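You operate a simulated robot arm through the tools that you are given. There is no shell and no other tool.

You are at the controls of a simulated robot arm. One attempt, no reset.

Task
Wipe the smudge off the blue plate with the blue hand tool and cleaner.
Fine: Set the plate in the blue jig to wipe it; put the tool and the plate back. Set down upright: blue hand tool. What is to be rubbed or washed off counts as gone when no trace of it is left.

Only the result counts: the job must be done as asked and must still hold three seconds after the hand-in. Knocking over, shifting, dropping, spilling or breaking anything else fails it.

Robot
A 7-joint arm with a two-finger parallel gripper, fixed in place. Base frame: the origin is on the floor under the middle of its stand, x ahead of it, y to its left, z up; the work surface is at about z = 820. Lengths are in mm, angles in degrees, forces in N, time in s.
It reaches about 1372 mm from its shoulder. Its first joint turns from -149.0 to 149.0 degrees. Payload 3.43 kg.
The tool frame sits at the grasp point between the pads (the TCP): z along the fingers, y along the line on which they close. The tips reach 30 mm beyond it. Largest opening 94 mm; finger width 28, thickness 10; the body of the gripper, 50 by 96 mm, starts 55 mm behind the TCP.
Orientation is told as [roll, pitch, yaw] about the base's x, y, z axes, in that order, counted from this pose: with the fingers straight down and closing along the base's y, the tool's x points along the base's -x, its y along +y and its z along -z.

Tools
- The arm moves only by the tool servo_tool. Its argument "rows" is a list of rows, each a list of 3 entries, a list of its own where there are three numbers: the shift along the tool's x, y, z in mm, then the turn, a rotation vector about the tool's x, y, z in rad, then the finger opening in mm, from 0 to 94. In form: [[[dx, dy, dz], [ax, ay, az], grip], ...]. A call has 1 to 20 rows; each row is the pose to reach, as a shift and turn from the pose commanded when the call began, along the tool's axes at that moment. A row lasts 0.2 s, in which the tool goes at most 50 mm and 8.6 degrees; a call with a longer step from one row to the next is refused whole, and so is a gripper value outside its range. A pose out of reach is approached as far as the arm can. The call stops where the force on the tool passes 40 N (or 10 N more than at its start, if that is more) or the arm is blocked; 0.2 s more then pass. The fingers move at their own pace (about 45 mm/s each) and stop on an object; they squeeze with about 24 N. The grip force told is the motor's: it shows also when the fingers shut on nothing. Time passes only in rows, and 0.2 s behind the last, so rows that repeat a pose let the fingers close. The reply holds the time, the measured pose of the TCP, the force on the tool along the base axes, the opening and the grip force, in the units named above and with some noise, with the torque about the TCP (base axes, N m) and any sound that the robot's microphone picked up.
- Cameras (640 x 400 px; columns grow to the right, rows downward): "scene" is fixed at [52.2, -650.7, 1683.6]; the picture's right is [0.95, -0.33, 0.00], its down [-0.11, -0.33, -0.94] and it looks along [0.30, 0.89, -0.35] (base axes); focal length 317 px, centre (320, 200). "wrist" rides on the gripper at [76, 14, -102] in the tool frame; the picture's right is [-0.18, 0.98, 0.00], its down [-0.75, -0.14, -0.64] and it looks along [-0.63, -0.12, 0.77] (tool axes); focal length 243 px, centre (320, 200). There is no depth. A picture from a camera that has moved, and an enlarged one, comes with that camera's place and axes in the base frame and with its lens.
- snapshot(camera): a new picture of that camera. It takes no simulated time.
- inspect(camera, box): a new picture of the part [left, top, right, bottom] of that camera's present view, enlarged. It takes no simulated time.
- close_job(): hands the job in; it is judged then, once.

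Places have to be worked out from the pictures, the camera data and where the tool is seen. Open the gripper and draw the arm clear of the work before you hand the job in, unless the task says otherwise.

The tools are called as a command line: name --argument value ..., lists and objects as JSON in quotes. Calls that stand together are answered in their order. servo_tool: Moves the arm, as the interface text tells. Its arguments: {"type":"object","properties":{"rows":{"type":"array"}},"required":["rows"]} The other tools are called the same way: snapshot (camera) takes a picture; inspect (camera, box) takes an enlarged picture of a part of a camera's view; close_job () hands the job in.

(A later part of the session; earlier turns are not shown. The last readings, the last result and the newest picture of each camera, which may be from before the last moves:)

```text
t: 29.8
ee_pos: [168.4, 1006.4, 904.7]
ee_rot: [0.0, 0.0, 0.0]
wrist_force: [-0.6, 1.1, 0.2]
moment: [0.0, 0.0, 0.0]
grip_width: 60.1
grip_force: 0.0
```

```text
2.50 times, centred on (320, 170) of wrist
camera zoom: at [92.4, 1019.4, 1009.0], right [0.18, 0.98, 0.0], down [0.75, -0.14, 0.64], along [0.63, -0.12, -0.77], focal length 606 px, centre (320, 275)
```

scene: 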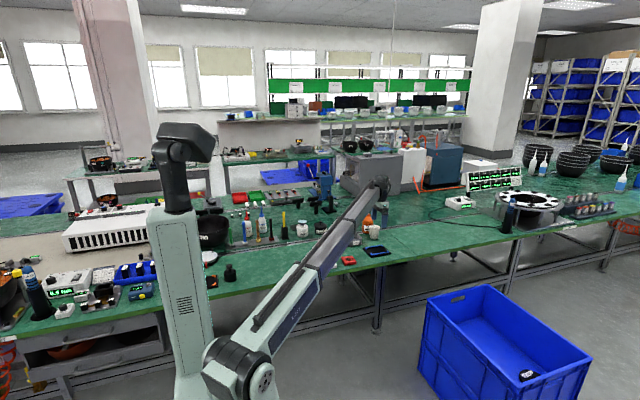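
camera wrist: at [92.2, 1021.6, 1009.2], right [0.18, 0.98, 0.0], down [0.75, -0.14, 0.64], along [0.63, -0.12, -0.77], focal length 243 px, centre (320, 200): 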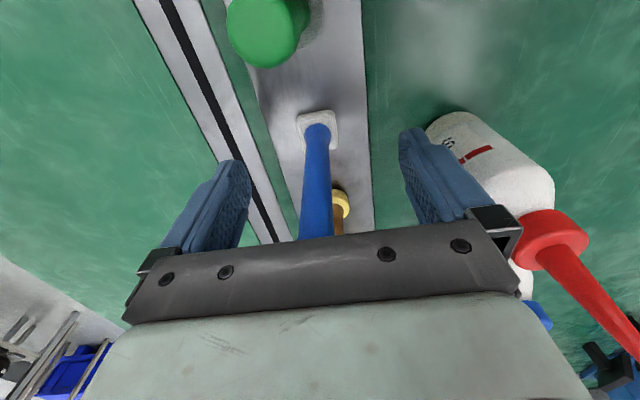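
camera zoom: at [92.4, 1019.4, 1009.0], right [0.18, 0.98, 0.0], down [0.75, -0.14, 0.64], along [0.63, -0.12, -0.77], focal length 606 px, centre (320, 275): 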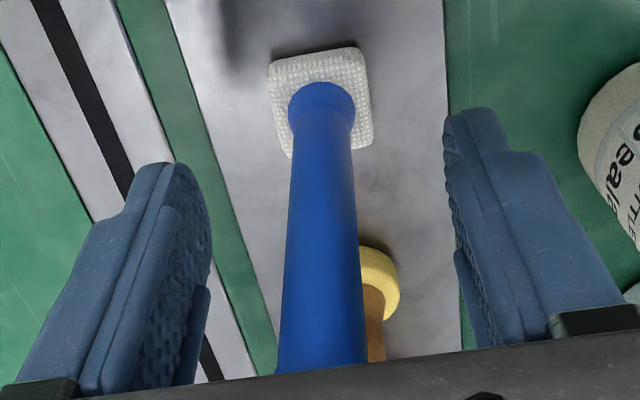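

Centred now. I close the fingers on the handle.

servo_tool --rows '[[[0, 0, 0], [0, 0, 0], 40], [[0, 0, 0], [0, 0, 0], 25], [[0, 0, 0], [0, 0, 0], 8], [[0, 0, 0], [0, 0, 0], 8], [[0, 0, 0], [0, 0, 0], 8]]'

inspect --camera "wrist" --box '[220, 90, 420, 250]'

```text
t: 31.0
ee_pos: [167.6, 1005.7, 906.7]
ee_rot: [-0.1, 0.0, -0.1]
wrist_force: [0.3, -0.2, -0.4]
moment: [0.0, -0.01, 0.03]
grip_width: 18.6
grip_force: 24.2
```

```text
2.50 times, centred on (320, 170) of wrist
camera zoom: at [92.4, 1019.4, 1009.0], right [0.18, 0.98, 0.0], down [0.75, -0.14, 0.64], along [0.63, -0.12, -0.77], focal length 606 px, centre (320, 275)
```

zoom: 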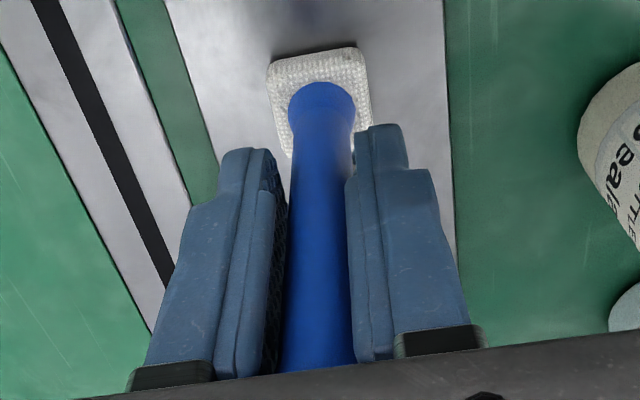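

Gripped (18.6 mm, 24 N). I lift the tool straight up and move toward the cleaner, stopping offset so the wrist camera can see the jar's dish beside the tool.

servo_tool --rows '[[[0, 0, -5], [0, 0, 0], 8], [[0, 0, -20], [0, 0, 0], 8], [[0, 0, -55], [0, 0, 0], 8], [[0, 0, -95], [0, 0, 0], 8], [[0, 0, -135], [0, 0, 0], 8], [[0, 0, -175], [0, 0, 0], 8], [[0, 0, -210], [0, 0, 0], 8], [[0, 0, -220], [0, 0, 0], 8], [[-40, 8, -220], [0, 0, 0], 8], [[-80, 16, -220], [0, 0, 0], 8], [[-120, 24, -220], [0, 0, 0], 8], [[-160, 32, -220], [0, 0, 0], 8], [[-200, 40, -220], [0, 0, 0], 8], [[-240, 48, -220], [0, 0, 0], 8], [[-270, 55, -220], [0, 0, 0], 8], [[-270, 55, -220], [0, 0, 0], 8], [[-270, 55, -220], [0, 0, 0], 8]]'

snapshot --camera "wrist"

inspect --camera "scene" --box '[200, 130, 360, 250]'

```text
t: 34.6
ee_pos: [435.7, 1058.7, 1123.7]
ee_rot: [0.1, 0.0, 0.0]
wrist_force: [0.5, 0.0, -0.8]
moment: [0.01, -0.01, 0.03]
grip_width: 18.6
grip_force: 23.7
```

```text
taken
camera wrist: at [360.8, 1073.0, 1226.5], right [0.18, 0.98, 0.0], down [0.75, -0.14, 0.64], along [0.63, -0.12, -0.77], focal length 243 px, centre (320, 200)
```

wrist: 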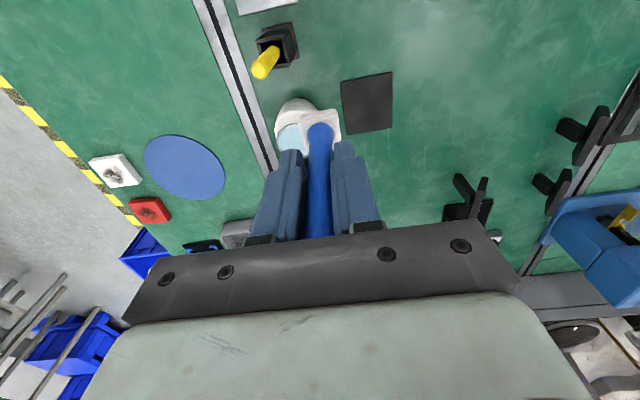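

```text
3.33 times, centred on (280, 190) of scene
camera zoom: at [52.2, -650.7, 1683.6], right [0.95, -0.33, 0.0], down [-0.11, -0.33, -0.94], along [0.3, 0.89, -0.35], focal length 1057 px, centre (453, 233)
```

zoom: 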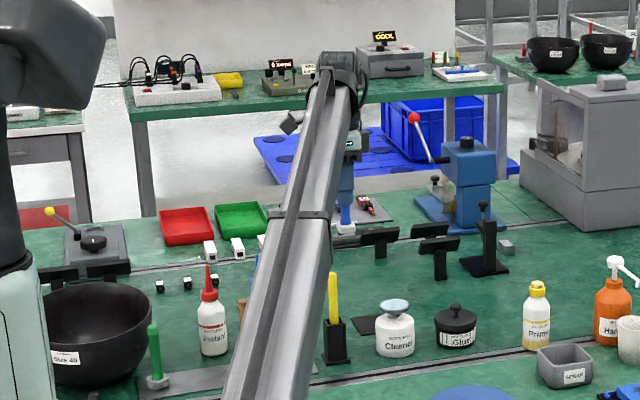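

The dish is partly hidden by the tool. I shift 60 mm further in +y and −30 in x for a clean view of it.

servo_tool --rows '[[[10, 30, 0], [0, 0, 0], 8], [[30, 60, 0], [0, 0, 0], 8], [[30, 60, 0], [0, 0, 0], 8], [[30, 60, 0], [0, 0, 0], 8]]'

snapshot --camera "wrist"

inspect --camera "wrist" --box '[200, 60, 360, 180]'

```text
t: 35.6
ee_pos: [391.4, 1078.6, 1113.5]
ee_rot: [0.1, 0.0, -0.1]
wrist_force: [-0.3, -0.5, -1.6]
moment: [0.0, 0.01, 0.0]
grip_width: 18.4
grip_force: 24.8
out of reach, approached as far as the arm can: row 1, 2, 3, 4
```

```text
taken
camera wrist: at [316.5, 1091.2, 1215.6], right [0.18, 0.98, 0.0], down [0.75, -0.14, 0.64], along [0.63, -0.12, -0.77], focal length 243 px, centre (320, 200)
```

wrist: 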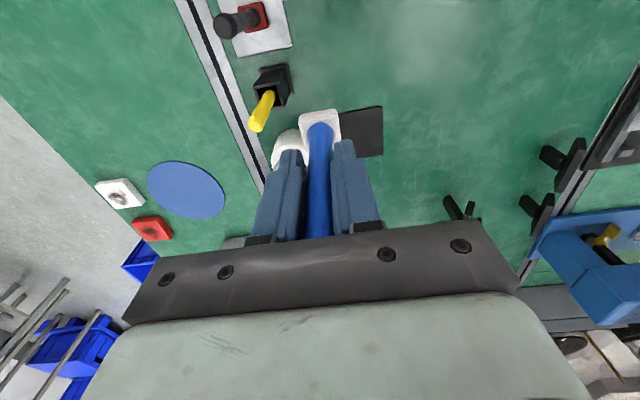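

```text
3.33 times, centred on (280, 120) of wrist
camera zoom: at [316.5, 1091.2, 1215.6], right [0.18, 0.98, 0.0], down [0.75, -0.14, 0.64], along [0.63, -0.12, -0.77], focal length 809 px, centre (453, 467)
```

zoom: 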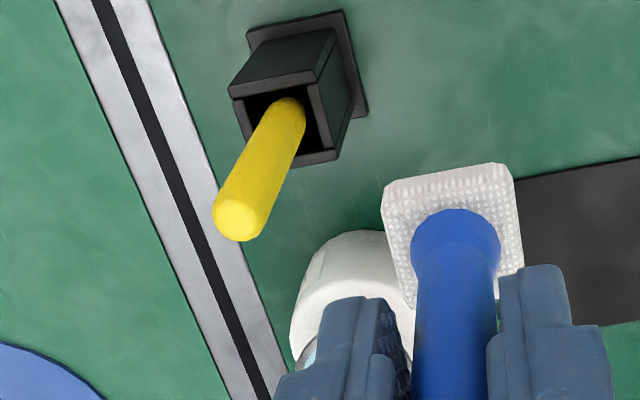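

That pose was beyond reach; I come back to a reachable spot on the −y side of the jar to see the dish.

servo_tool --rows '[[[-10, -35, 0], [0, 0, 0], 8], [[-20, -70, 0], [0, 0, 0], 8], [[-30, -105, 0], [0, 0, 0], 8], [[-40, -140, 0], [0, 0, 0], 8], [[-40, -165, 0], [0, 0, 0], 8], [[-40, -165, 0], [0, 0, 0], 8], [[-40, -165, 0], [0, 0, 0], 8]]'

snapshot --camera "wrist"

inspect --camera "wrist" --box '[300, 70, 460, 190]'

```text
t: 37.2
ee_pos: [428.6, 914.1, 1112.9]
ee_rot: [-0.1, 0.0, -0.1]
wrist_force: [0.2, -0.2, -0.5]
moment: [-0.01, -0.02, -0.02]
grip_width: 18.6
grip_force: 24.1
```

```text
taken
camera wrist: at [354.8, 927.8, 1216.1], right [0.18, 0.98, 0.0], down [0.75, -0.14, 0.64], along [0.63, -0.12, -0.77], focal length 243 px, centre (320, 200)
```

wrist: 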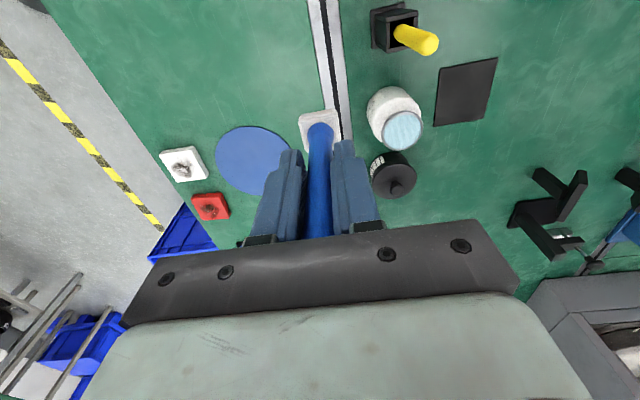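

```text
3.33 times, centred on (380, 130) of wrist
camera zoom: at [354.8, 927.8, 1216.1], right [0.18, 0.98, 0.0], down [0.75, -0.14, 0.64], along [0.63, -0.12, -0.77], focal length 809 px, centre (120, 433)
```

zoom: 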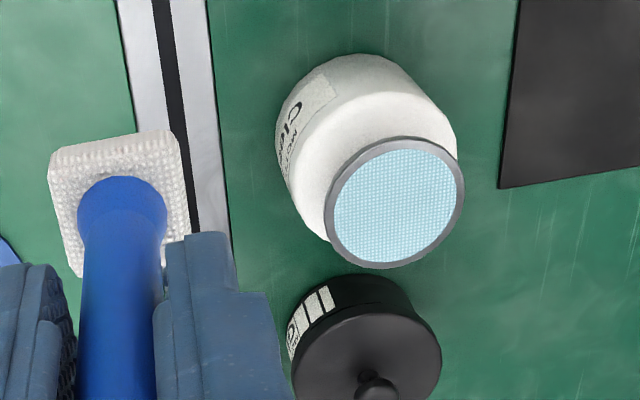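

The dish (54 mm wide) is at about (510, 1011.5), top z≈905; the pad bottom lies ≈84 mm below the TCP. I move over it and come down to about 20 mm above contact.

servo_tool --rows '[[[-20, 24, 0], [0, 0, 0], 8], [[-40, 49, 0], [0, 0, 0], 8], [[-60, 73, 0], [0, 0, 0], 8], [[-79, 97.7, 0], [0, 0, 0], 8], [[-79, 97.7, 30], [0, 0, 0], 8], [[-79, 97.7, 60], [0, 0, 0], 8], [[-79, 97.7, 85], [0, 0, 0], 8], [[-79, 97.7, 100], [0, 0, 0], 8], [[-79, 97.7, 100], [0, 0, 0], 8], [[-79, 97.7, 100], [0, 0, 0], 8]]'

snapshot --camera "wrist"

inspect --camera "scene" --box '[260, 170, 380, 250]'

inspect --camera "wrist" --box '[240, 60, 400, 180]'

```text
t: 39.4
ee_pos: [510.1, 1011.6, 1014.8]
ee_rot: [0.0, 0.1, 0.0]
wrist_force: [-0.3, -0.8, -0.8]
moment: [0.01, 0.02, -0.02]
grip_width: 18.6
grip_force: 23.7
```

```text
taken
camera wrist: at [434.5, 1025.8, 1118.2], right [0.18, 0.98, 0.0], down [0.75, -0.14, 0.64], along [0.63, -0.12, -0.77], focal length 243 px, centre (320, 200)
```

wrist: 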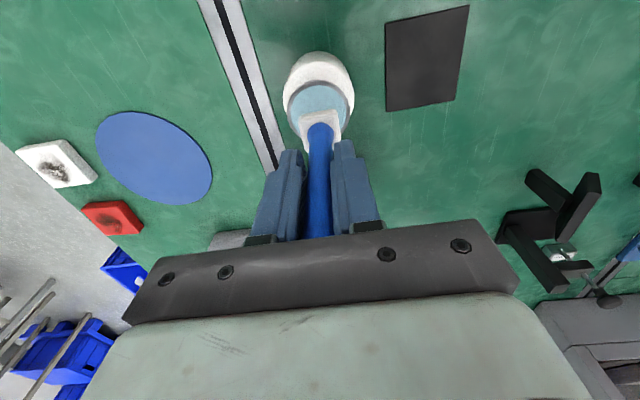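

```text
5.00 times, centred on (320, 210) of scene
camera zoom: at [52.2, -650.7, 1683.6], right [0.95, -0.33, 0.0], down [-0.11, -0.33, -0.94], along [0.3, 0.89, -0.35], focal length 1586 px, centre (320, 150)
```

zoom: 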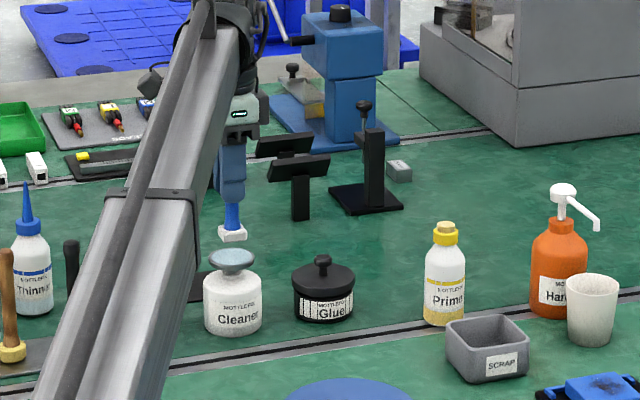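

```text
3.33 times, centred on (320, 120) of wrist
camera zoom: at [434.5, 1025.8, 1118.2], right [0.18, 0.98, 0.0], down [0.75, -0.14, 0.64], along [0.63, -0.12, -0.77], focal length 809 px, centre (320, 467)
```

zoom: 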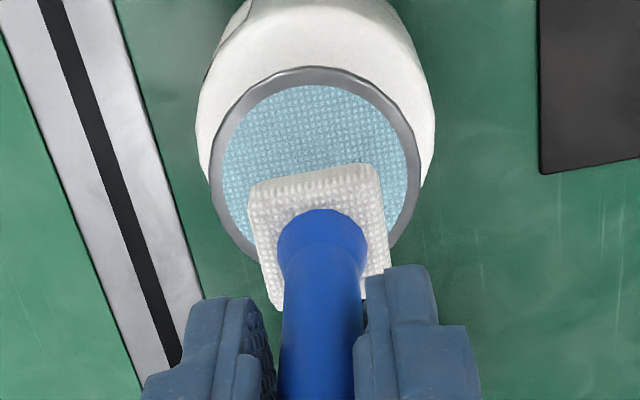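

The pad is above the dish, about 25 mm to go. I nudge −2 mm in x and lower carefully until I feel contact.

servo_tool --rows '[[[2, 0, 8], [0, 0, 0], 8], [[2, 0, 16], [0, 0, 0], 8], [[2, 0, 22], [0, 0, 0], 8], [[2, 0, 24], [0, 0, 0], 8], [[2, 0, 26], [0, 0, 0], 8], [[2, 0, 26], [0, 0, 0], 8]]'

inspect --camera "scene" --box '[280, 190, 340, 235]'

inspect --camera "wrist" --box '[240, 60, 400, 180]'

```text
t: 40.8
ee_pos: [507.6, 1011.6, 989.0]
ee_rot: [0.1, 0.1, 0.0]
wrist_force: [-0.5, -0.1, 0.9]
moment: [0.03, 0.05, -0.06]
grip_width: 18.5
grip_force: 23.5
```

```text
8.89 times, centred on (310, 212) of scene
camera zoom: at [52.2, -650.7, 1683.6], right [0.95, -0.33, 0.0], down [-0.11, -0.33, -0.94], along [0.3, 0.89, -0.35], focal length 2819 px, centre (409, 89)
```

zoom: 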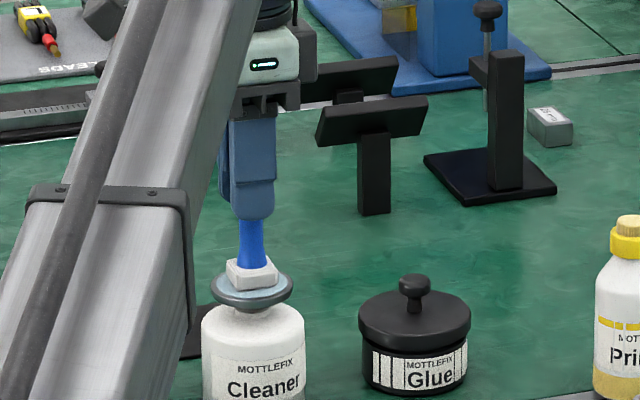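

```text
3.33 times, centred on (320, 120) of wrist
camera zoom: at [433.1, 1025.9, 1091.8], right [0.18, 0.98, 0.0], down [0.75, -0.14, 0.64], along [0.63, -0.12, -0.77], focal length 809 px, centre (320, 467)
```

zoom: 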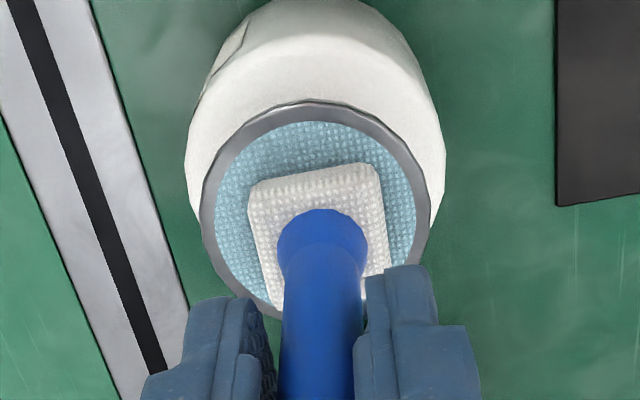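

The pad is about to touch the dish, force still ~0–1 N. I press down a few mm in 1 mm steps, watching force.

servo_tool --rows '[[[0, 0, 1], [0, 0, 0], 8], [[0, 0, 2], [0, 0, 0], 8], [[0, 0, 3], [0, 0, 0], 8], [[0, 0, 3], [0, 0, 0], 8]]'

inspect --camera "scene" --box '[280, 190, 340, 235]'

```text
t: 41.8
ee_pos: [509.1, 1011.4, 985.2]
ee_rot: [0.0, -0.1, -0.1]
wrist_force: [-0.2, -0.1, 1.4]
moment: [-0.04, 0.07, -0.02]
grip_width: 18.9
grip_force: 23.7
```

```text
8.89 times, centred on (310, 212) of scene
camera zoom: at [52.2, -650.7, 1683.6], right [0.95, -0.33, 0.0], down [-0.11, -0.33, -0.94], along [0.3, 0.89, -0.35], focal length 2819 px, centre (409, 89)
```

zoom: 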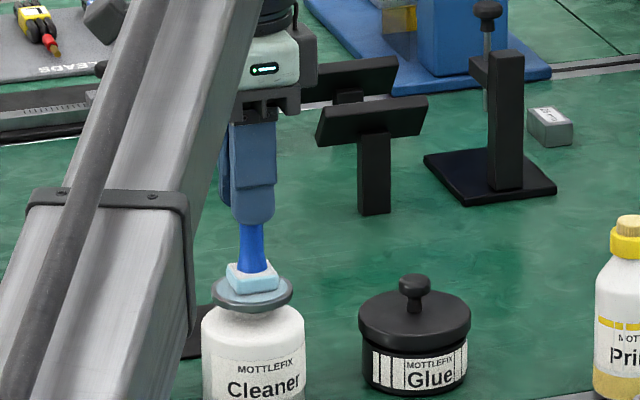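

The pad has turned light blue — it took up cleaner with about 1–2 N. I look closer from the wrist before lifting.

inspect --camera "wrist" --box '[240, 60, 400, 180]'

inspect --camera "scene" --box '[292, 212, 316, 230]'

```text
3.33 times, centred on (320, 120) of wrist
camera zoom: at [433.4, 1026.4, 1088.5], right [0.18, 0.98, 0.0], down [0.75, -0.14, 0.64], along [0.63, -0.12, -0.77], focal length 809 px, centre (320, 467)
```

zoom: 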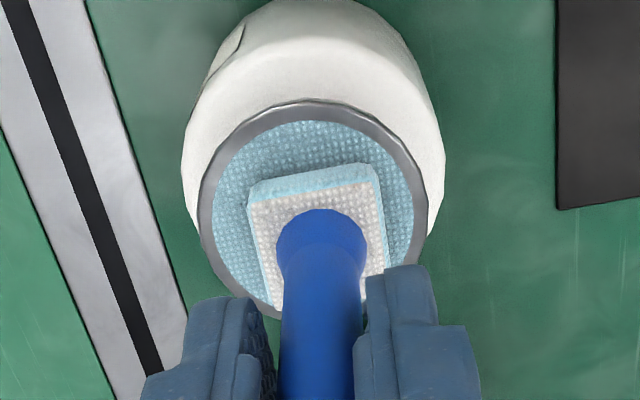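

```text
16.00 times, centred on (304, 221) of scene
camera zoom: at [52.2, -650.7, 1683.6], right [0.95, -0.33, 0.0], down [-0.11, -0.33, -0.94], along [0.3, 0.89, -0.35], focal length 5074 px, centre (576, -136)
```

zoom: 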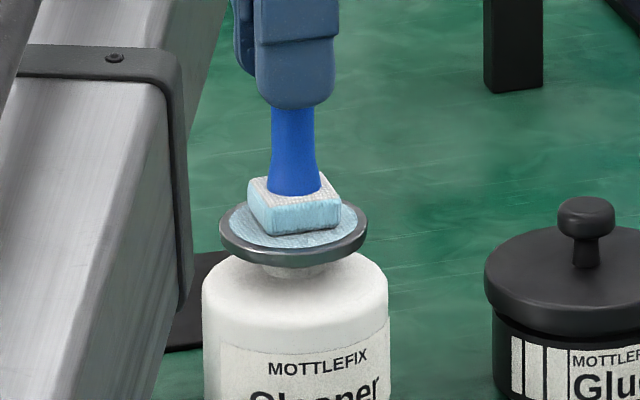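

The pad's lower part is wetted. I lift clear, carry the tool high over to the plate in the jig, and lower to about 20 mm above it.

servo_tool --rows '[[[0, 0, -10], [0, 0, 0], 8], [[0, 0, -50], [0, 0, 0], 8], [[0, 0, -95], [0, 0, 0], 8], [[0, 0, -134], [0, 0, 0], 8], [[-30, -30, -134], [0, 0, 0], 8], [[-60, -60, -134], [0, 0, 0], 8], [[-92, -92, -134], [0, 0, 0], 8], [[-124, -124, -134], [0, 0, 0], 8], [[-156, -156, -134], [0, 0, 0], 8], [[-188, -188, -134], [0, 0, 0], 8], [[-220, -220, -134], [0, 0, 0], 8], [[-252, -252, -134], [0, 0, 0], 8], [[-284, -284, -134], [0, 0, 0], 8], [[-310, -310, -134], [0, 0, 0], 8], [[-325.6, -326.4, -134], [0, 0, 0], 8], [[-325.6, -326.4, -100], [0, 0, 0], 8], [[-325.6, -326.4, -60], [0, 0, 0], 8], [[-325.6, -326.4, -20], [0, 0, 0], 8], [[-325.6, -326.4, 30], [0, 0, 0], 8], [[-325.6, -326.4, 30], [0, 0, 0], 8]]'

snapshot --camera "wrist"

inspect --camera "scene" --box '[335, 200, 425, 265]'

```text
t: 46.0
ee_pos: [834.1, 687.4, 955.2]
ee_rot: [0.0, 0.0, 0.1]
wrist_force: [-0.2, -0.1, -0.5]
moment: [-0.01, 0.02, 0.01]
grip_width: 18.6
grip_force: 24.6
```

```text
taken
camera wrist: at [759.4, 701.7, 1058.5], right [0.18, 0.98, 0.0], down [0.75, -0.14, 0.64], along [0.63, -0.12, -0.77], focal length 243 px, centre (320, 200)
```

wrist: 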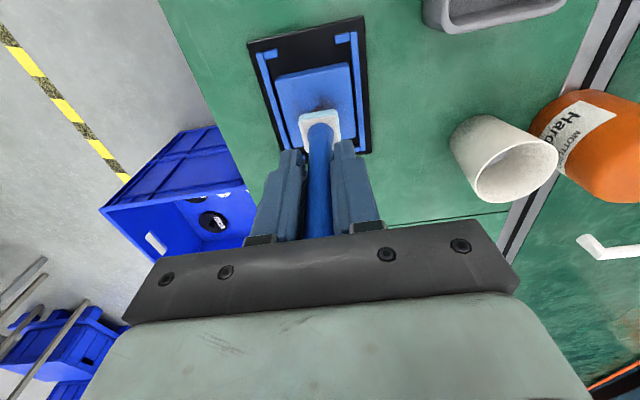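

```text
6.15 times, centred on (380, 232) of scene
camera zoom: at [52.2, -650.7, 1683.6], right [0.95, -0.33, 0.0], down [-0.11, -0.33, -0.94], along [0.3, 0.89, -0.35], focal length 1952 px, centre (-49, 0)
```

zoom: 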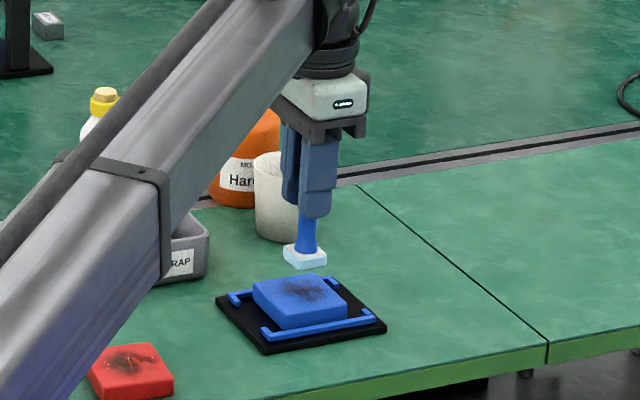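

The TCP is over the plate at z≈956.5, contact expected near 927. I centre and lower stepwise to touch the plate.

servo_tool --rows '[[[0, -1.7, 10], [0, 0, 0], 8], [[0, -1.7, 20], [0, 0, 0], 8], [[0, -1.7, 25], [0, 0, 0], 8], [[0, -1.7, 27], [0, 0, 0], 8], [[0, -1.7, 28], [0, 0, 0], 8], [[0, -1.7, 28], [0, 0, 0], 8], [[0, -1.7, 28], [0, 0, 0], 8]]'

inspect --camera "scene" --box '[355, 225, 405, 260]'

inspect --camera "wrist" --box '[240, 60, 400, 180]'

```text
t: 47.6
ee_pos: [833.7, 685.2, 927.9]
ee_rot: [-0.1, 0.0, 0.0]
wrist_force: [0.3, -0.4, 5.9]
moment: [-0.01, -0.01, 0.0]
grip_width: 18.6
grip_force: 24.2
```

```text
11.43 times, centred on (380, 242) of scene
camera zoom: at [52.2, -650.7, 1683.6], right [0.95, -0.33, 0.0], down [-0.11, -0.33, -0.94], along [0.3, 0.89, -0.35], focal length 3625 px, centre (-366, -286)
```

zoom: 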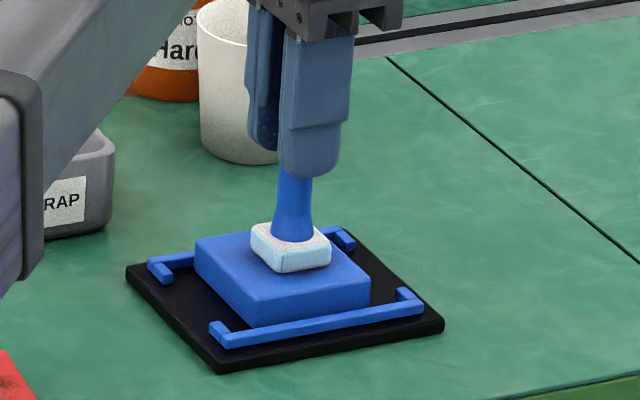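

```text
3.33 times, centred on (320, 120) of wrist
camera zoom: at [758.8, 698.3, 1030.9], right [0.18, 0.98, 0.0], down [0.75, -0.14, 0.64], along [0.63, -0.12, -0.77], focal length 809 px, centre (320, 467)
```

zoom: 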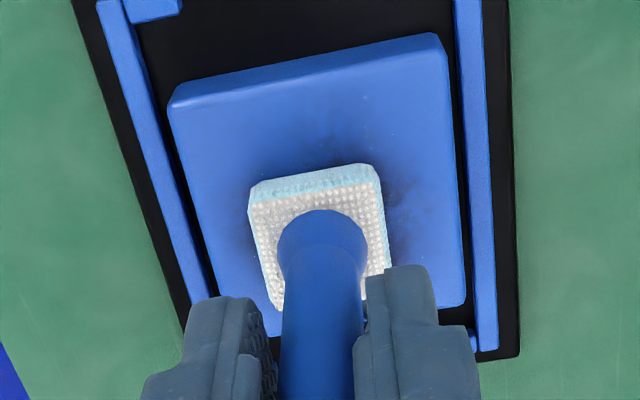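

Contact at 5.9 N with the plate. I begin rubbing with strokes in y at this height and check forces.

servo_tool --rows '[[[0, 5, 0], [0, 0, 0], 8], [[0, 10, 0], [0, 0, 0], 8], [[0, 15, 0], [0, 0, 0], 8], [[0, 8, 0], [0, 0, 0], 8], [[0, 1, 0], [0, 0, 0], 8], [[0, -6, 0], [0, 0, 0], 8], [[0, -12, 0], [0, 0, 0], 8], [[0, -5, 0], [0, 0, 0], 8], [[0, 2, 0], [0, 0, 0], 8]]'

inspect --camera "wrist" --box '[240, 60, 400, 180]'

inspect --camera "scene" --box '[355, 225, 405, 260]'

```text
t: 49.6
ee_pos: [833.6, 684.8, 927.3]
ee_rot: [0.0, 0.0, -0.1]
wrist_force: [0.2, -4.0, 11.6]
moment: [-0.13, -0.08, 0.02]
grip_width: 18.8
grip_force: 24.2
```

```text
3.33 times, centred on (320, 120) of wrist
camera zoom: at [758.9, 698.8, 1030.4], right [0.19, 0.98, 0.0], down [0.75, -0.14, 0.64], along [0.63, -0.12, -0.77], focal length 809 px, centre (320, 467)
```

zoom: 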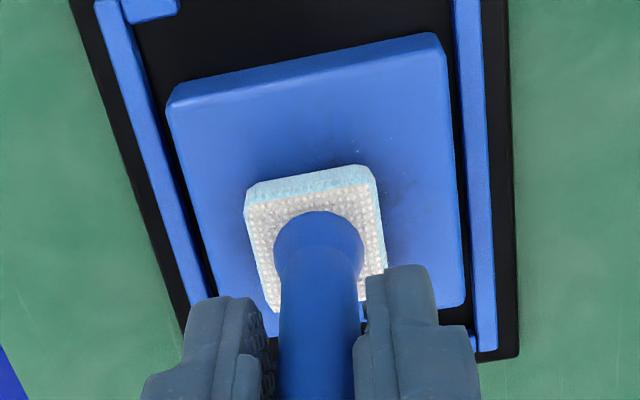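

```text
11.43 times, centred on (380, 242) of scene
camera zoom: at [52.2, -650.7, 1683.6], right [0.95, -0.33, 0.0], down [-0.11, -0.33, -0.94], along [0.3, 0.89, -0.35], focal length 3625 px, centre (-366, -286)
```

zoom: 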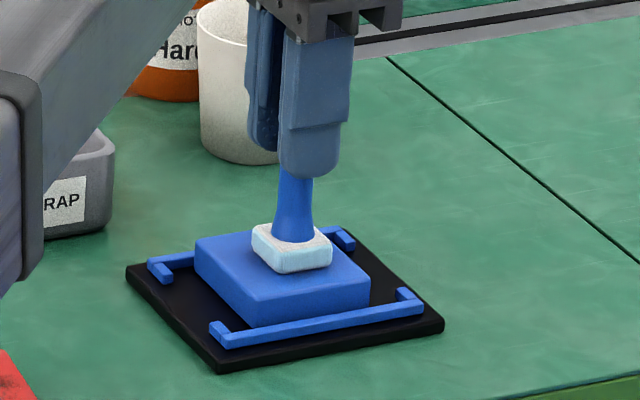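

The plate stays put and the force is ~12 N; rubbing works. I continue with a raster, shifting toward +x.

servo_tool --rows '[[[-4, 4, 0], [0, 0, 0], 8], [[-8, 9, 0], [0, 0, 0], 8], [[-8, 13, 0], [0, 0, 0], 8], [[-8, 5, 0], [0, 0, 0], 8], [[-8, -3, 0], [0, 0, 0], 8], [[-8, -10, 0], [0, 0, 0], 8], [[-10, -14, 0], [0, 0, 0], 8], [[-13, -8, 0], [0, 0, 0], 8], [[-13, 0, 0], [0, 0, 0], 8], [[-13, 8, 0], [0, 0, 0], 8], [[-13, 13, 0], [0, 0, 0], 8], [[-13, 5, 0], [0, 0, 0], 8], [[-13, -3, 0], [0, 0, 0], 8], [[-8, -6, 0], [0, 0, 0], 8], [[-3, -10, 0], [0, 0, 0], 8], [[-3, -14, 0], [0, 0, 0], 8], [[-3, -7, 0], [0, 0, 0], 8], [[-3, 0, 0], [0, 0, 0], 8], [[-3, 8, 0], [0, 0, 0], 8], [[0, 12, 0], [0, 0, 0], 8]]'

inspect --camera "wrist" --box '[240, 60, 400, 180]'

inspect --camera "scene" --box '[355, 225, 405, 260]'

```text
t: 53.8
ee_pos: [833.0, 698.8, 927.4]
ee_rot: [0.0, -0.1, -0.1]
wrist_force: [2.4, -2.7, 10.8]
moment: [-0.11, -0.24, -0.01]
grip_width: 18.8
grip_force: 24.3
```

```text
3.33 times, centred on (320, 120) of wrist
camera zoom: at [758.7, 712.9, 1029.9], right [0.18, 0.98, 0.0], down [0.75, -0.14, 0.64], along [0.63, -0.12, -0.77], focal length 809 px, centre (320, 467)
```

zoom: 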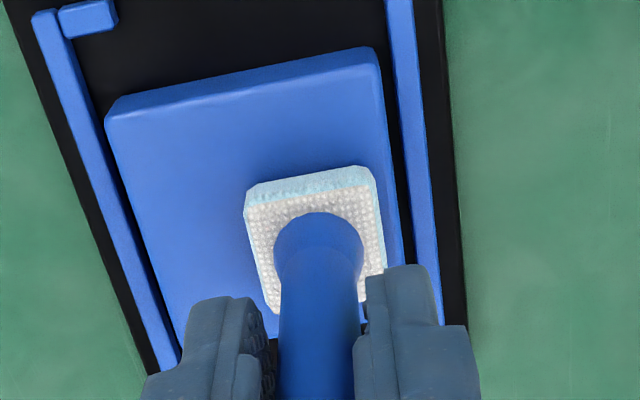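

```text
11.43 times, centred on (380, 242) of scene
camera zoom: at [52.2, -650.7, 1683.6], right [0.95, -0.33, 0.0], down [-0.11, -0.33, -0.94], along [0.3, 0.89, -0.35], focal length 3625 px, centre (-366, -286)
```

zoom: 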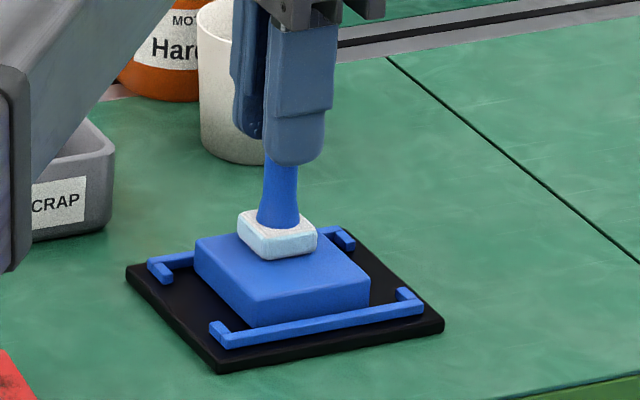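

The visible part looks clean. I also wipe the −x part of the plate and go over the middle once more.

servo_tool --rows '[[[5, -2, 0], [0, 0, 0], 8], [[10, -4, 0], [0, 0, 0], 8], [[10, -11, 0], [0, 0, 0], 8], [[10, -18, 0], [0, 0, 0], 8], [[10, -25, 0], [0, 0, 0], 8], [[14, -20, 0], [0, 0, 0], 8], [[14, -12, 0], [0, 0, 0], 8], [[14, -4, 0], [0, 0, 0], 8], [[8, -4, 0], [0, 0, 0], 8], [[3, -10, 0], [0, 0, 0], 8], [[3, -18, 0], [0, 0, 0], 8], [[3, -26, 0], [0, 0, 0], 8], [[-4, -24, 0], [0, 0, 0], 8], [[-10, -22, 0], [0, 0, 0], 8], [[-10, -14, 0], [0, 0, 0], 8], [[-10, -6, 0], [0, 0, 0], 8], [[-10, 0, 0], [0, 0, 0], 8], [[-4, -6, 0], [0, 0, 0], 8], [[2, -12, 0], [0, 0, 0], 8]]'

inspect --camera "wrist" --box '[240, 60, 400, 180]'

```text
t: 57.8
ee_pos: [831.8, 686.3, 928.5]
ee_rot: [0.0, 0.0, 0.0]
wrist_force: [0.3, 0.5, -1.3]
moment: [0.01, 0.01, -0.01]
grip_width: 18.5
grip_force: 24.1
```

```text
3.33 times, centred on (320, 120) of wrist
camera zoom: at [756.8, 701.0, 1030.3], right [0.18, 0.98, 0.0], down [0.75, -0.14, 0.64], along [0.63, -0.12, -0.77], focal length 809 px, centre (320, 467)
```

zoom: 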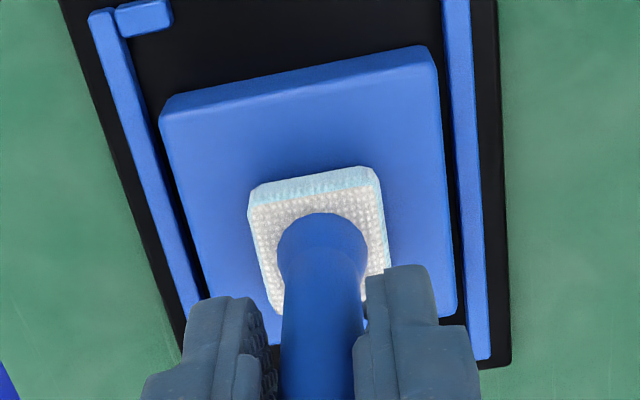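

The vertical force is now ~0, so the tool may have slipped slightly in the grip. I rise and shift aside to inspect the plate.

servo_tool --rows '[[[0, 0, -15], [0, 0, 0], 8], [[20, 0, -50], [0, 0, 0], 8], [[50, 20, -80], [0, 0, 0], 8], [[80, 30, -80], [0, 0, 0], 8], [[80, 30, -80], [0, 0, 0], 8]]'

snapshot --camera "wrist"

inspect --camera "scene" --box '[355, 225, 405, 260]'

```text
t: 59.0
ee_pos: [751.6, 716.5, 1006.9]
ee_rot: [0.0, 0.0, 0.0]
wrist_force: [-0.4, -1.0, -0.5]
moment: [0.01, 0.0, 0.01]
grip_width: 18.6
grip_force: 23.7
```

```text
taken
camera wrist: at [676.3, 731.6, 1110.2], right [0.18, 0.98, 0.0], down [0.75, -0.14, 0.64], along [0.63, -0.12, -0.77], focal length 243 px, centre (320, 200)
```

wrist: 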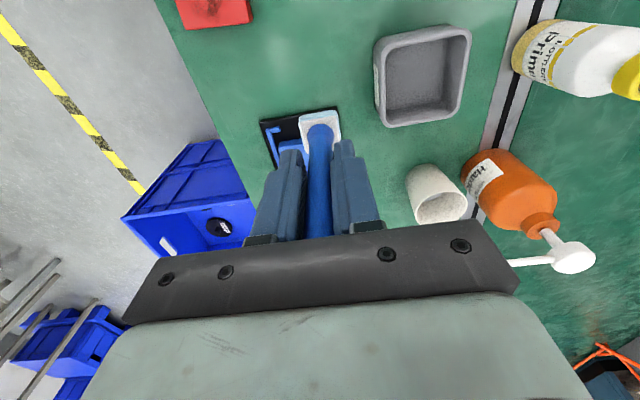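

```text
11.43 times, centred on (380, 242) of scene
camera zoom: at [52.2, -650.7, 1683.6], right [0.95, -0.33, 0.0], down [-0.11, -0.33, -0.94], along [0.3, 0.89, -0.35], focal length 3625 px, centre (-366, -286)
```

zoom: 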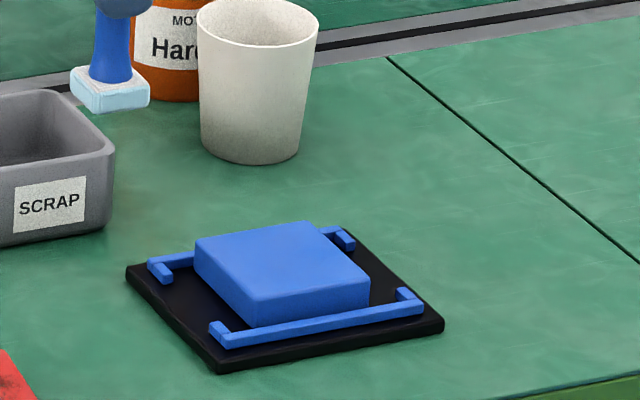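

The scene view shows the plate clean. I move sideways to look at it with the wrist camera unobstructed.

servo_tool --rows '[[[-20, 25, -20], [0, 0, 0], 8], [[-40, 50, -20], [0, 0, 0], 8], [[-60, 75, -20], [0, 0, 0], 8], [[-60, 75, -20], [0, 0, 0], 8], [[-60, 75, -20], [0, 0, 0], 8]]'

snapshot --camera "wrist"

inspect --camera "wrist" --box '[180, 90, 300, 180]'

inspect --camera "scene" --box '[366, 240, 390, 255]'

```text
t: 60.2
ee_pos: [811.9, 791.8, 1027.5]
ee_rot: [0.0, 0.0, 0.0]
wrist_force: [0.0, -0.5, -1.0]
moment: [0.01, 0.01, -0.02]
grip_width: 18.7
grip_force: 24.3
```

```text
taken
camera wrist: at [737.6, 805.7, 1130.5], right [0.18, 0.98, 0.0], down [0.75, -0.14, 0.64], along [0.63, -0.12, -0.77], focal length 243 px, centre (320, 200)
```

wrist: 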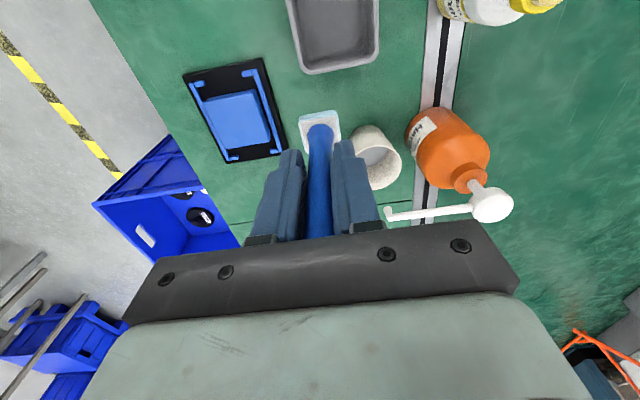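

```text
4.44 times, centred on (240, 135) of wrist
camera zoom: at [737.6, 805.7, 1130.5], right [0.18, 0.98, 0.0], down [0.75, -0.14, 0.64], along [0.63, -0.12, -0.77], focal length 1078 px, centre (676, 489)
```

zoom: 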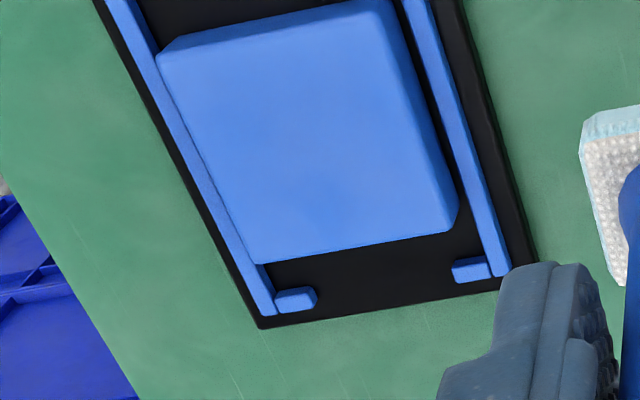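

```text
16.00 times, centred on (378, 248) of scene
camera zoom: at [52.2, -650.7, 1683.6], right [0.95, -0.33, 0.0], down [-0.11, -0.33, -0.94], along [0.3, 0.89, -0.35], focal length 5074 px, centre (-608, -560)
```

zoom: 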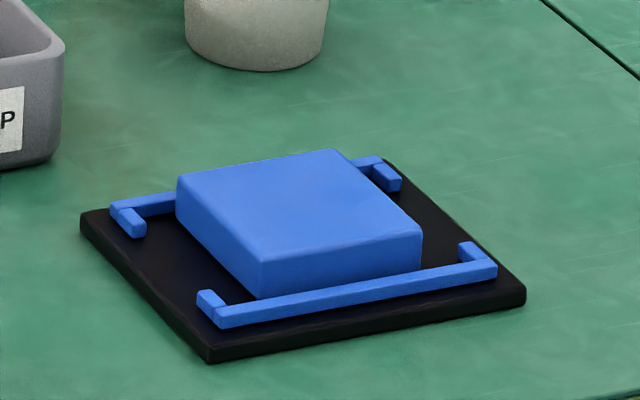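

It looks clean but I want to exclude faint traces; I zoom deeper on the plate's surface.

inspect --camera "wrist" --box '[205, 85, 270, 152]'

inspect --camera "wrist" --box '[225, 115, 265, 150]'

inspect --camera "scene" --box '[371, 244, 384, 253]'

```text
5.97 times, centred on (238, 118) of wrist
camera zoom: at [737.6, 805.7, 1130.5], right [0.18, 0.98, 0.0], down [0.75, -0.14, 0.64], along [0.63, -0.12, -0.77], focal length 1448 px, centre (812, 687)
```

zoom: 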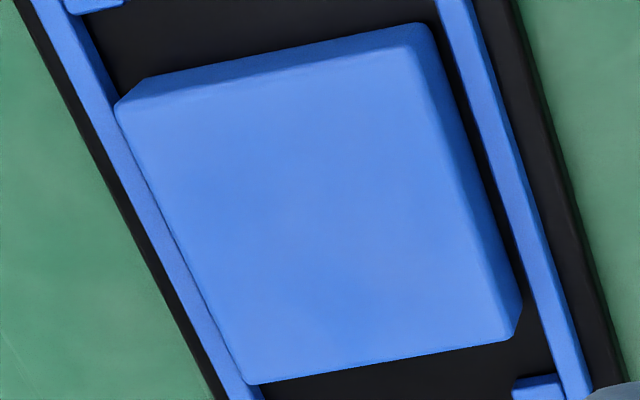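

```text
11.43 times, centred on (245, 132) of wrist
camera zoom: at [737.6, 805.7, 1130.5], right [0.18, 0.98, 0.0], down [0.75, -0.14, 0.64], along [0.63, -0.12, -0.77], focal length 2773 px, centre (1177, 971)
```

zoom: 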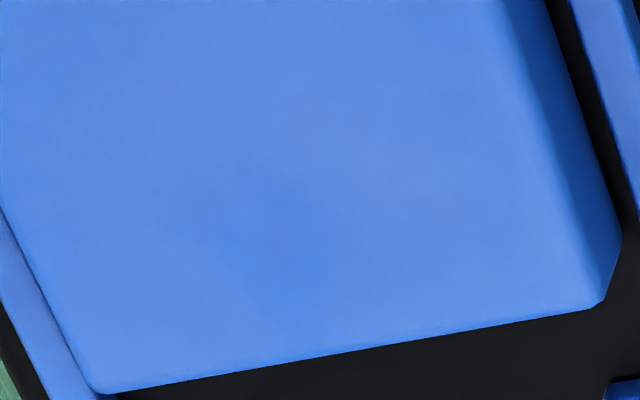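

```text
16.00 times, centred on (378, 248) of scene
camera zoom: at [52.2, -650.7, 1683.6], right [0.95, -0.33, 0.0], down [-0.11, -0.33, -0.94], along [0.3, 0.89, -0.35], focal length 5074 px, centre (-600, -576)
```

zoom: 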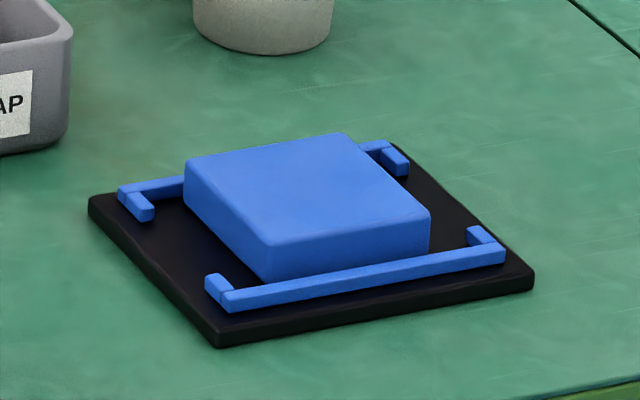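

A very faint darker patch may remain near (848, 687). I go back and do a second wiping pass with fresh contact there and over the whole top.

servo_tool --rows '[[[-10, -35, 0], [0, 0, 0], 8], [[-20, -70, 0], [0, 0, 0], 8], [[-29, -105.5, 0], [0, 0, 0], 8], [[-29, -105.5, 40], [0, 0, 0], 8], [[-29, -105.5, 80], [0, 0, 0], 8], [[-29, -105.5, 95], [0, 0, 0], 8], [[-29, -105.5, 99], [0, 0, 0], 8], [[-29, -105.5, 100.5], [0, 0, 0], 8], [[-29, -105.5, 101.3], [0, 0, 0], 8], [[-29, -105.5, 101.3], [0, 0, 0], 8]]'

inspect --camera "wrist" --box '[240, 60, 400, 180]'

```text
t: 62.4
ee_pos: [840.7, 685.4, 926.6]
ee_rot: [0.0, -0.2, 0.1]
wrist_force: [1.6, -0.5, 9.9]
moment: [0.0, -0.09, 0.02]
grip_width: 18.4
grip_force: 24.0
```

```text
3.33 times, centred on (320, 120) of wrist
camera zoom: at [765.7, 700.1, 1029.7], right [0.18, 0.98, 0.0], down [0.75, -0.14, 0.64], along [0.63, -0.12, -0.77], focal length 809 px, centre (320, 467)
```

zoom: 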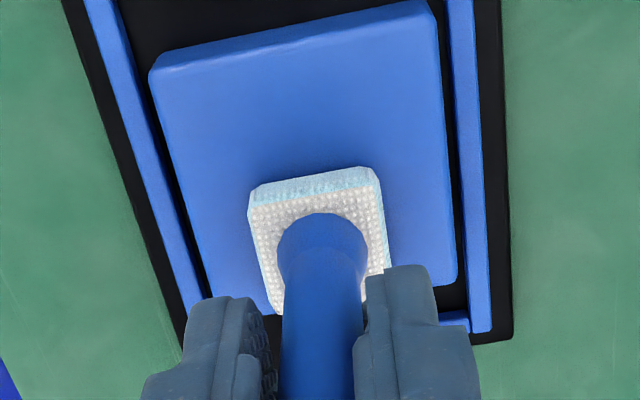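

Firm contact at 9.9 N. I wipe a second full raster, starting at the +x part.

servo_tool --rows '[[[-5, 4, 0.1], [0, 0, 0], 8], [[-9, 9, 0.1], [0, 0, 0], 8], [[-9, 13, 0.1], [0, 0, 0], 8], [[-9, 6, 0.1], [0, 0, 0], 8], [[-9, -1, 0.1], [0, 0, 0], 8], [[-9, -8, 0.1], [0, 0, 0], 8], [[-7, -13, 0.1], [0, 0, 0], 8], [[-4, -7, 0.1], [0, 0, 0], 8], [[-4, 0, 0.1], [0, 0, 0], 8], [[-4, 7, 0.1], [0, 0, 0], 8], [[-2, 13, 0.1], [0, 0, 0], 8], [[2, 7, 0.1], [0, 0, 0], 8], [[2, 0, 0.1], [0, 0, 0], 8], [[2, -7, 0.1], [0, 0, 0], 8], [[4, -13, 0.1], [0, 0, 0], 8], [[8, -7, 0.1], [0, 0, 0], 8], [[8, 0, 0.1], [0, 0, 0], 8], [[8, 7, 0.1], [0, 0, 0], 8], [[10, 13, 0.1], [0, 0, 0], 8], [[14, 7, 0.1], [0, 0, 0], 8]]'

```text
t: 66.6
ee_pos: [825.2, 693.5, 925.4]
ee_rot: [0.0, 0.0, 0.1]
wrist_force: [1.2, 1.1, 5.6]
moment: [0.13, -0.06, 0.0]
grip_width: 18.8
grip_force: 24.1
```

Still 5.6 N contact. I finish the −x side and cross the middle again with a slightly deeper press.

servo_tool --rows '[[[0, -7, 0.2], [0, 0, 0], 8], [[0, -14, 0.3], [0, 0, 0], 8], [[0, -20, 0.3], [0, 0, 0], 8], [[-5, -16, 0.3], [0, 0, 0], 8], [[-11, -14, 0.3], [0, 0, 0], 8], [[-17, -12, 0.3], [0, 0, 0], 8], [[-22, -10, 0.3], [0, 0, 0], 8], [[-22, -4, 0.3], [0, 0, 0], 8], [[-16, -4, 0.3], [0, 0, 0], 8], [[-9, -4, 0.3], [0, 0, 0], 8], [[-2, -4, 0.3], [0, 0, 0], 8], [[-2, 2, 0.3], [0, 0, 0], 8], [[-9, 3, 0.3], [0, 0, 0], 8], [[-16, 4, 0.3], [0, 0, 0], 8], [[-22, 4, 0.3], [0, 0, 0], 8], [[-22, -3, 0.3], [0, 0, 0], 8], [[-20, -10, 0.3], [0, 0, 0], 8], [[-16, -7, 0.3], [0, 0, 0], 8]]'

inspect --camera "wrist" --box '[240, 60, 400, 180]'

```text
t: 70.4
ee_pos: [842.1, 685.6, 926.1]
ee_rot: [0.0, 0.1, 0.1]
wrist_force: [0.1, -0.5, 0.7]
moment: [-0.03, -0.06, 0.01]
grip_width: 18.5
grip_force: 24.2
```

```text
3.33 times, centred on (320, 120) of wrist
camera zoom: at [766.6, 699.9, 1028.7], right [0.18, 0.98, 0.0], down [0.75, -0.14, 0.64], along [0.63, -0.12, -0.77], focal length 809 px, centre (320, 467)
```

zoom: 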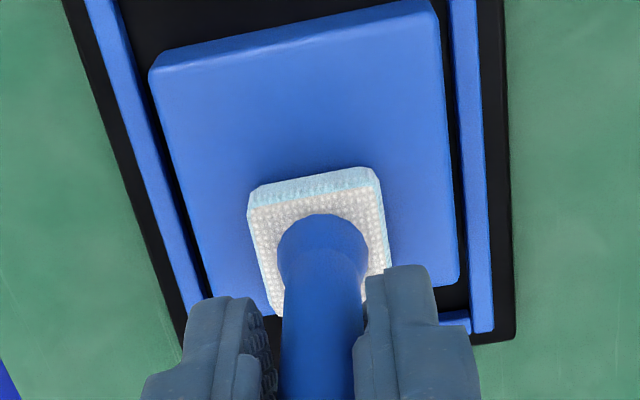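

I lift off and move to the same viewing spot to inspect the plate.

servo_tool --rows '[[[0, 0, -15], [0, 0, 0], 8], [[0, 0, -55], [0, 0, 0], 8], [[0, 0, -100], [0, 0, 0], 8], [[10, 35, -100], [0, 0, 0], 8], [[20, 70, -100], [0, 0, 0], 8], [[29, 105, -100], [0, 0, 0], 8], [[29, 105, -100], [0, 0, 0], 8], [[29, 105, -100], [0, 0, 0], 8]]'

inspect --camera "wrist" --box '[205, 85, 270, 152]'

inspect --camera "wrist" --box '[225, 115, 265, 150]'

snapshot --camera "wrist"

```text
t: 72.2
ee_pos: [812.5, 791.1, 1027.2]
ee_rot: [-0.1, 0.0, 0.0]
wrist_force: [0.4, -0.2, 0.0]
moment: [0.02, -0.03, -0.03]
grip_width: 18.7
grip_force: 24.0
```

```text
5.97 times, centred on (238, 118) of wrist
camera zoom: at [738.1, 805.3, 1128.4], right [0.18, 0.98, 0.0], down [0.75, -0.14, 0.64], along [0.63, -0.12, -0.77], focal length 1448 px, centre (812, 687)
```

zoom: 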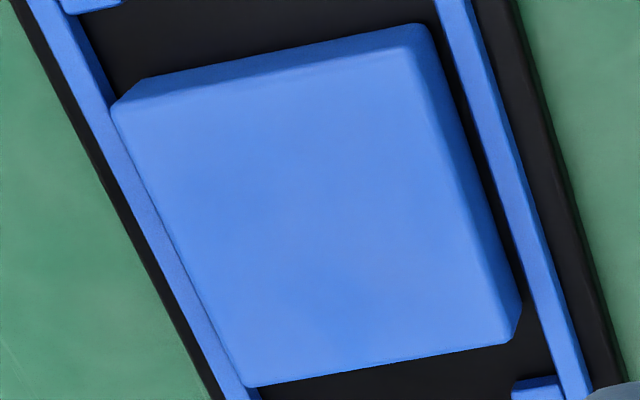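

```text
11.43 times, centred on (245, 132) of wrist
camera zoom: at [738.1, 805.3, 1128.4], right [0.18, 0.98, 0.0], down [0.75, -0.14, 0.64], along [0.63, -0.12, -0.77], focal length 2773 px, centre (1177, 971)
```

zoom: 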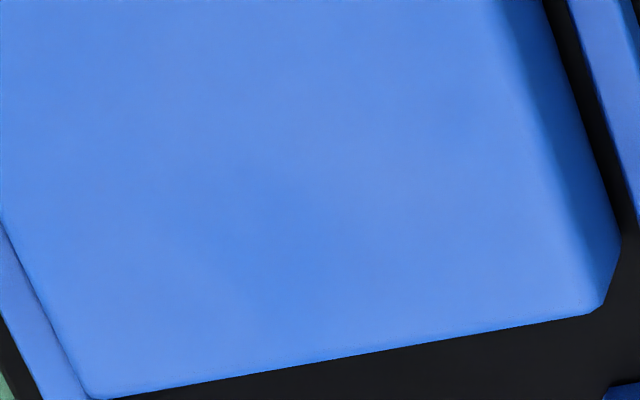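

```text
taken
camera wrist: at [738.1, 805.3, 1128.4], right [0.18, 0.98, 0.0], down [0.75, -0.14, 0.64], along [0.63, -0.12, -0.77], focal length 243 px, centre (320, 200)
```

wrist: 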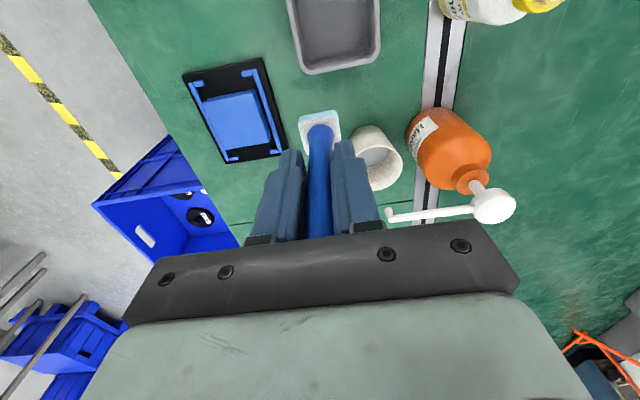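

The picture is identical to before this pass, so the slight mottling is just the plate's own shading — the smudge is gone. Now I carry the tool back, high, to above its spot on the rack at (168.4, 1005.4).

servo_tool --rows '[[[0, 0, -45], [0, 0, 0], 8], [[20, 7, -90], [0, 0, 0], 8], [[62, 21, -100], [0, 0, 0], 8], [[107, 35, -100], [0, 0, 0], 8], [[152, 50, -100], [0, 0, 0], 8], [[197, 65, -100], [0, 0, 0], 8], [[242, 80, -100], [0, 0, 0], 8], [[287, 95, -100], [0, 0, 0], 8], [[332, 110, -100], [0, 0, 0], 8], [[377, 125, -100], [0, 0, 0], 8], [[422, 140, -100], [0, 0, 0], 8], [[467, 155, -100], [0, 0, 0], 8], [[512, 170, -100], [0, 0, 0], 8], [[557, 185, -100], [0, 0, 0], 8], [[600, 199, -100], [0, 0, 0], 8], [[630, 209, -100], [0, 0, 0], 8], [[645.7, 214.1, -100], [0, 0, 0], 8], [[645.7, 214.1, -100], [0, 0, 0], 8], [[645.7, 214.1, -100], [0, 0, 0], 8]]'

snapshot --camera "wrist"

inspect --camera "scene" --box '[190, 130, 350, 250]'

```text
t: 76.2
ee_pos: [166.2, 1006.2, 1125.8]
ee_rot: [0.0, 0.0, 0.0]
wrist_force: [0.2, -0.4, -0.4]
moment: [-0.02, -0.02, 0.0]
grip_width: 18.7
grip_force: 24.0
```

```text
taken
camera wrist: at [92.1, 1020.5, 1229.8], right [0.18, 0.98, 0.0], down [0.75, -0.14, 0.64], along [0.63, -0.12, -0.77], focal length 243 px, centre (320, 200)
```

wrist: 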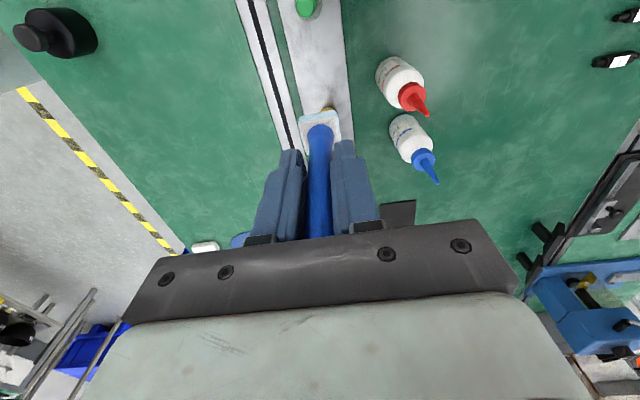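

```text
3.33 times, centred on (270, 190) of scene
camera zoom: at [52.2, -650.7, 1683.6], right [0.95, -0.33, 0.0], down [-0.11, -0.33, -0.94], along [0.3, 0.89, -0.35], focal length 1057 px, centre (487, 233)
```

zoom: 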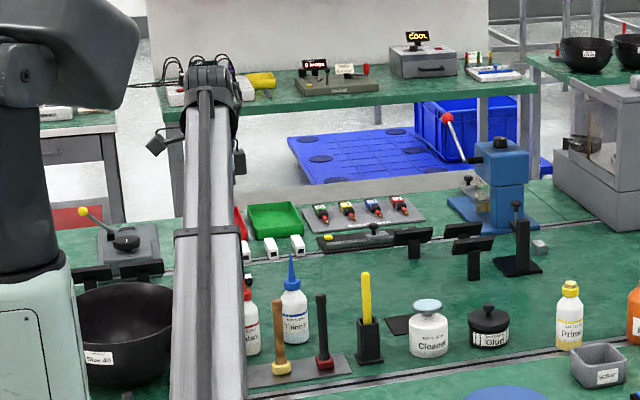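

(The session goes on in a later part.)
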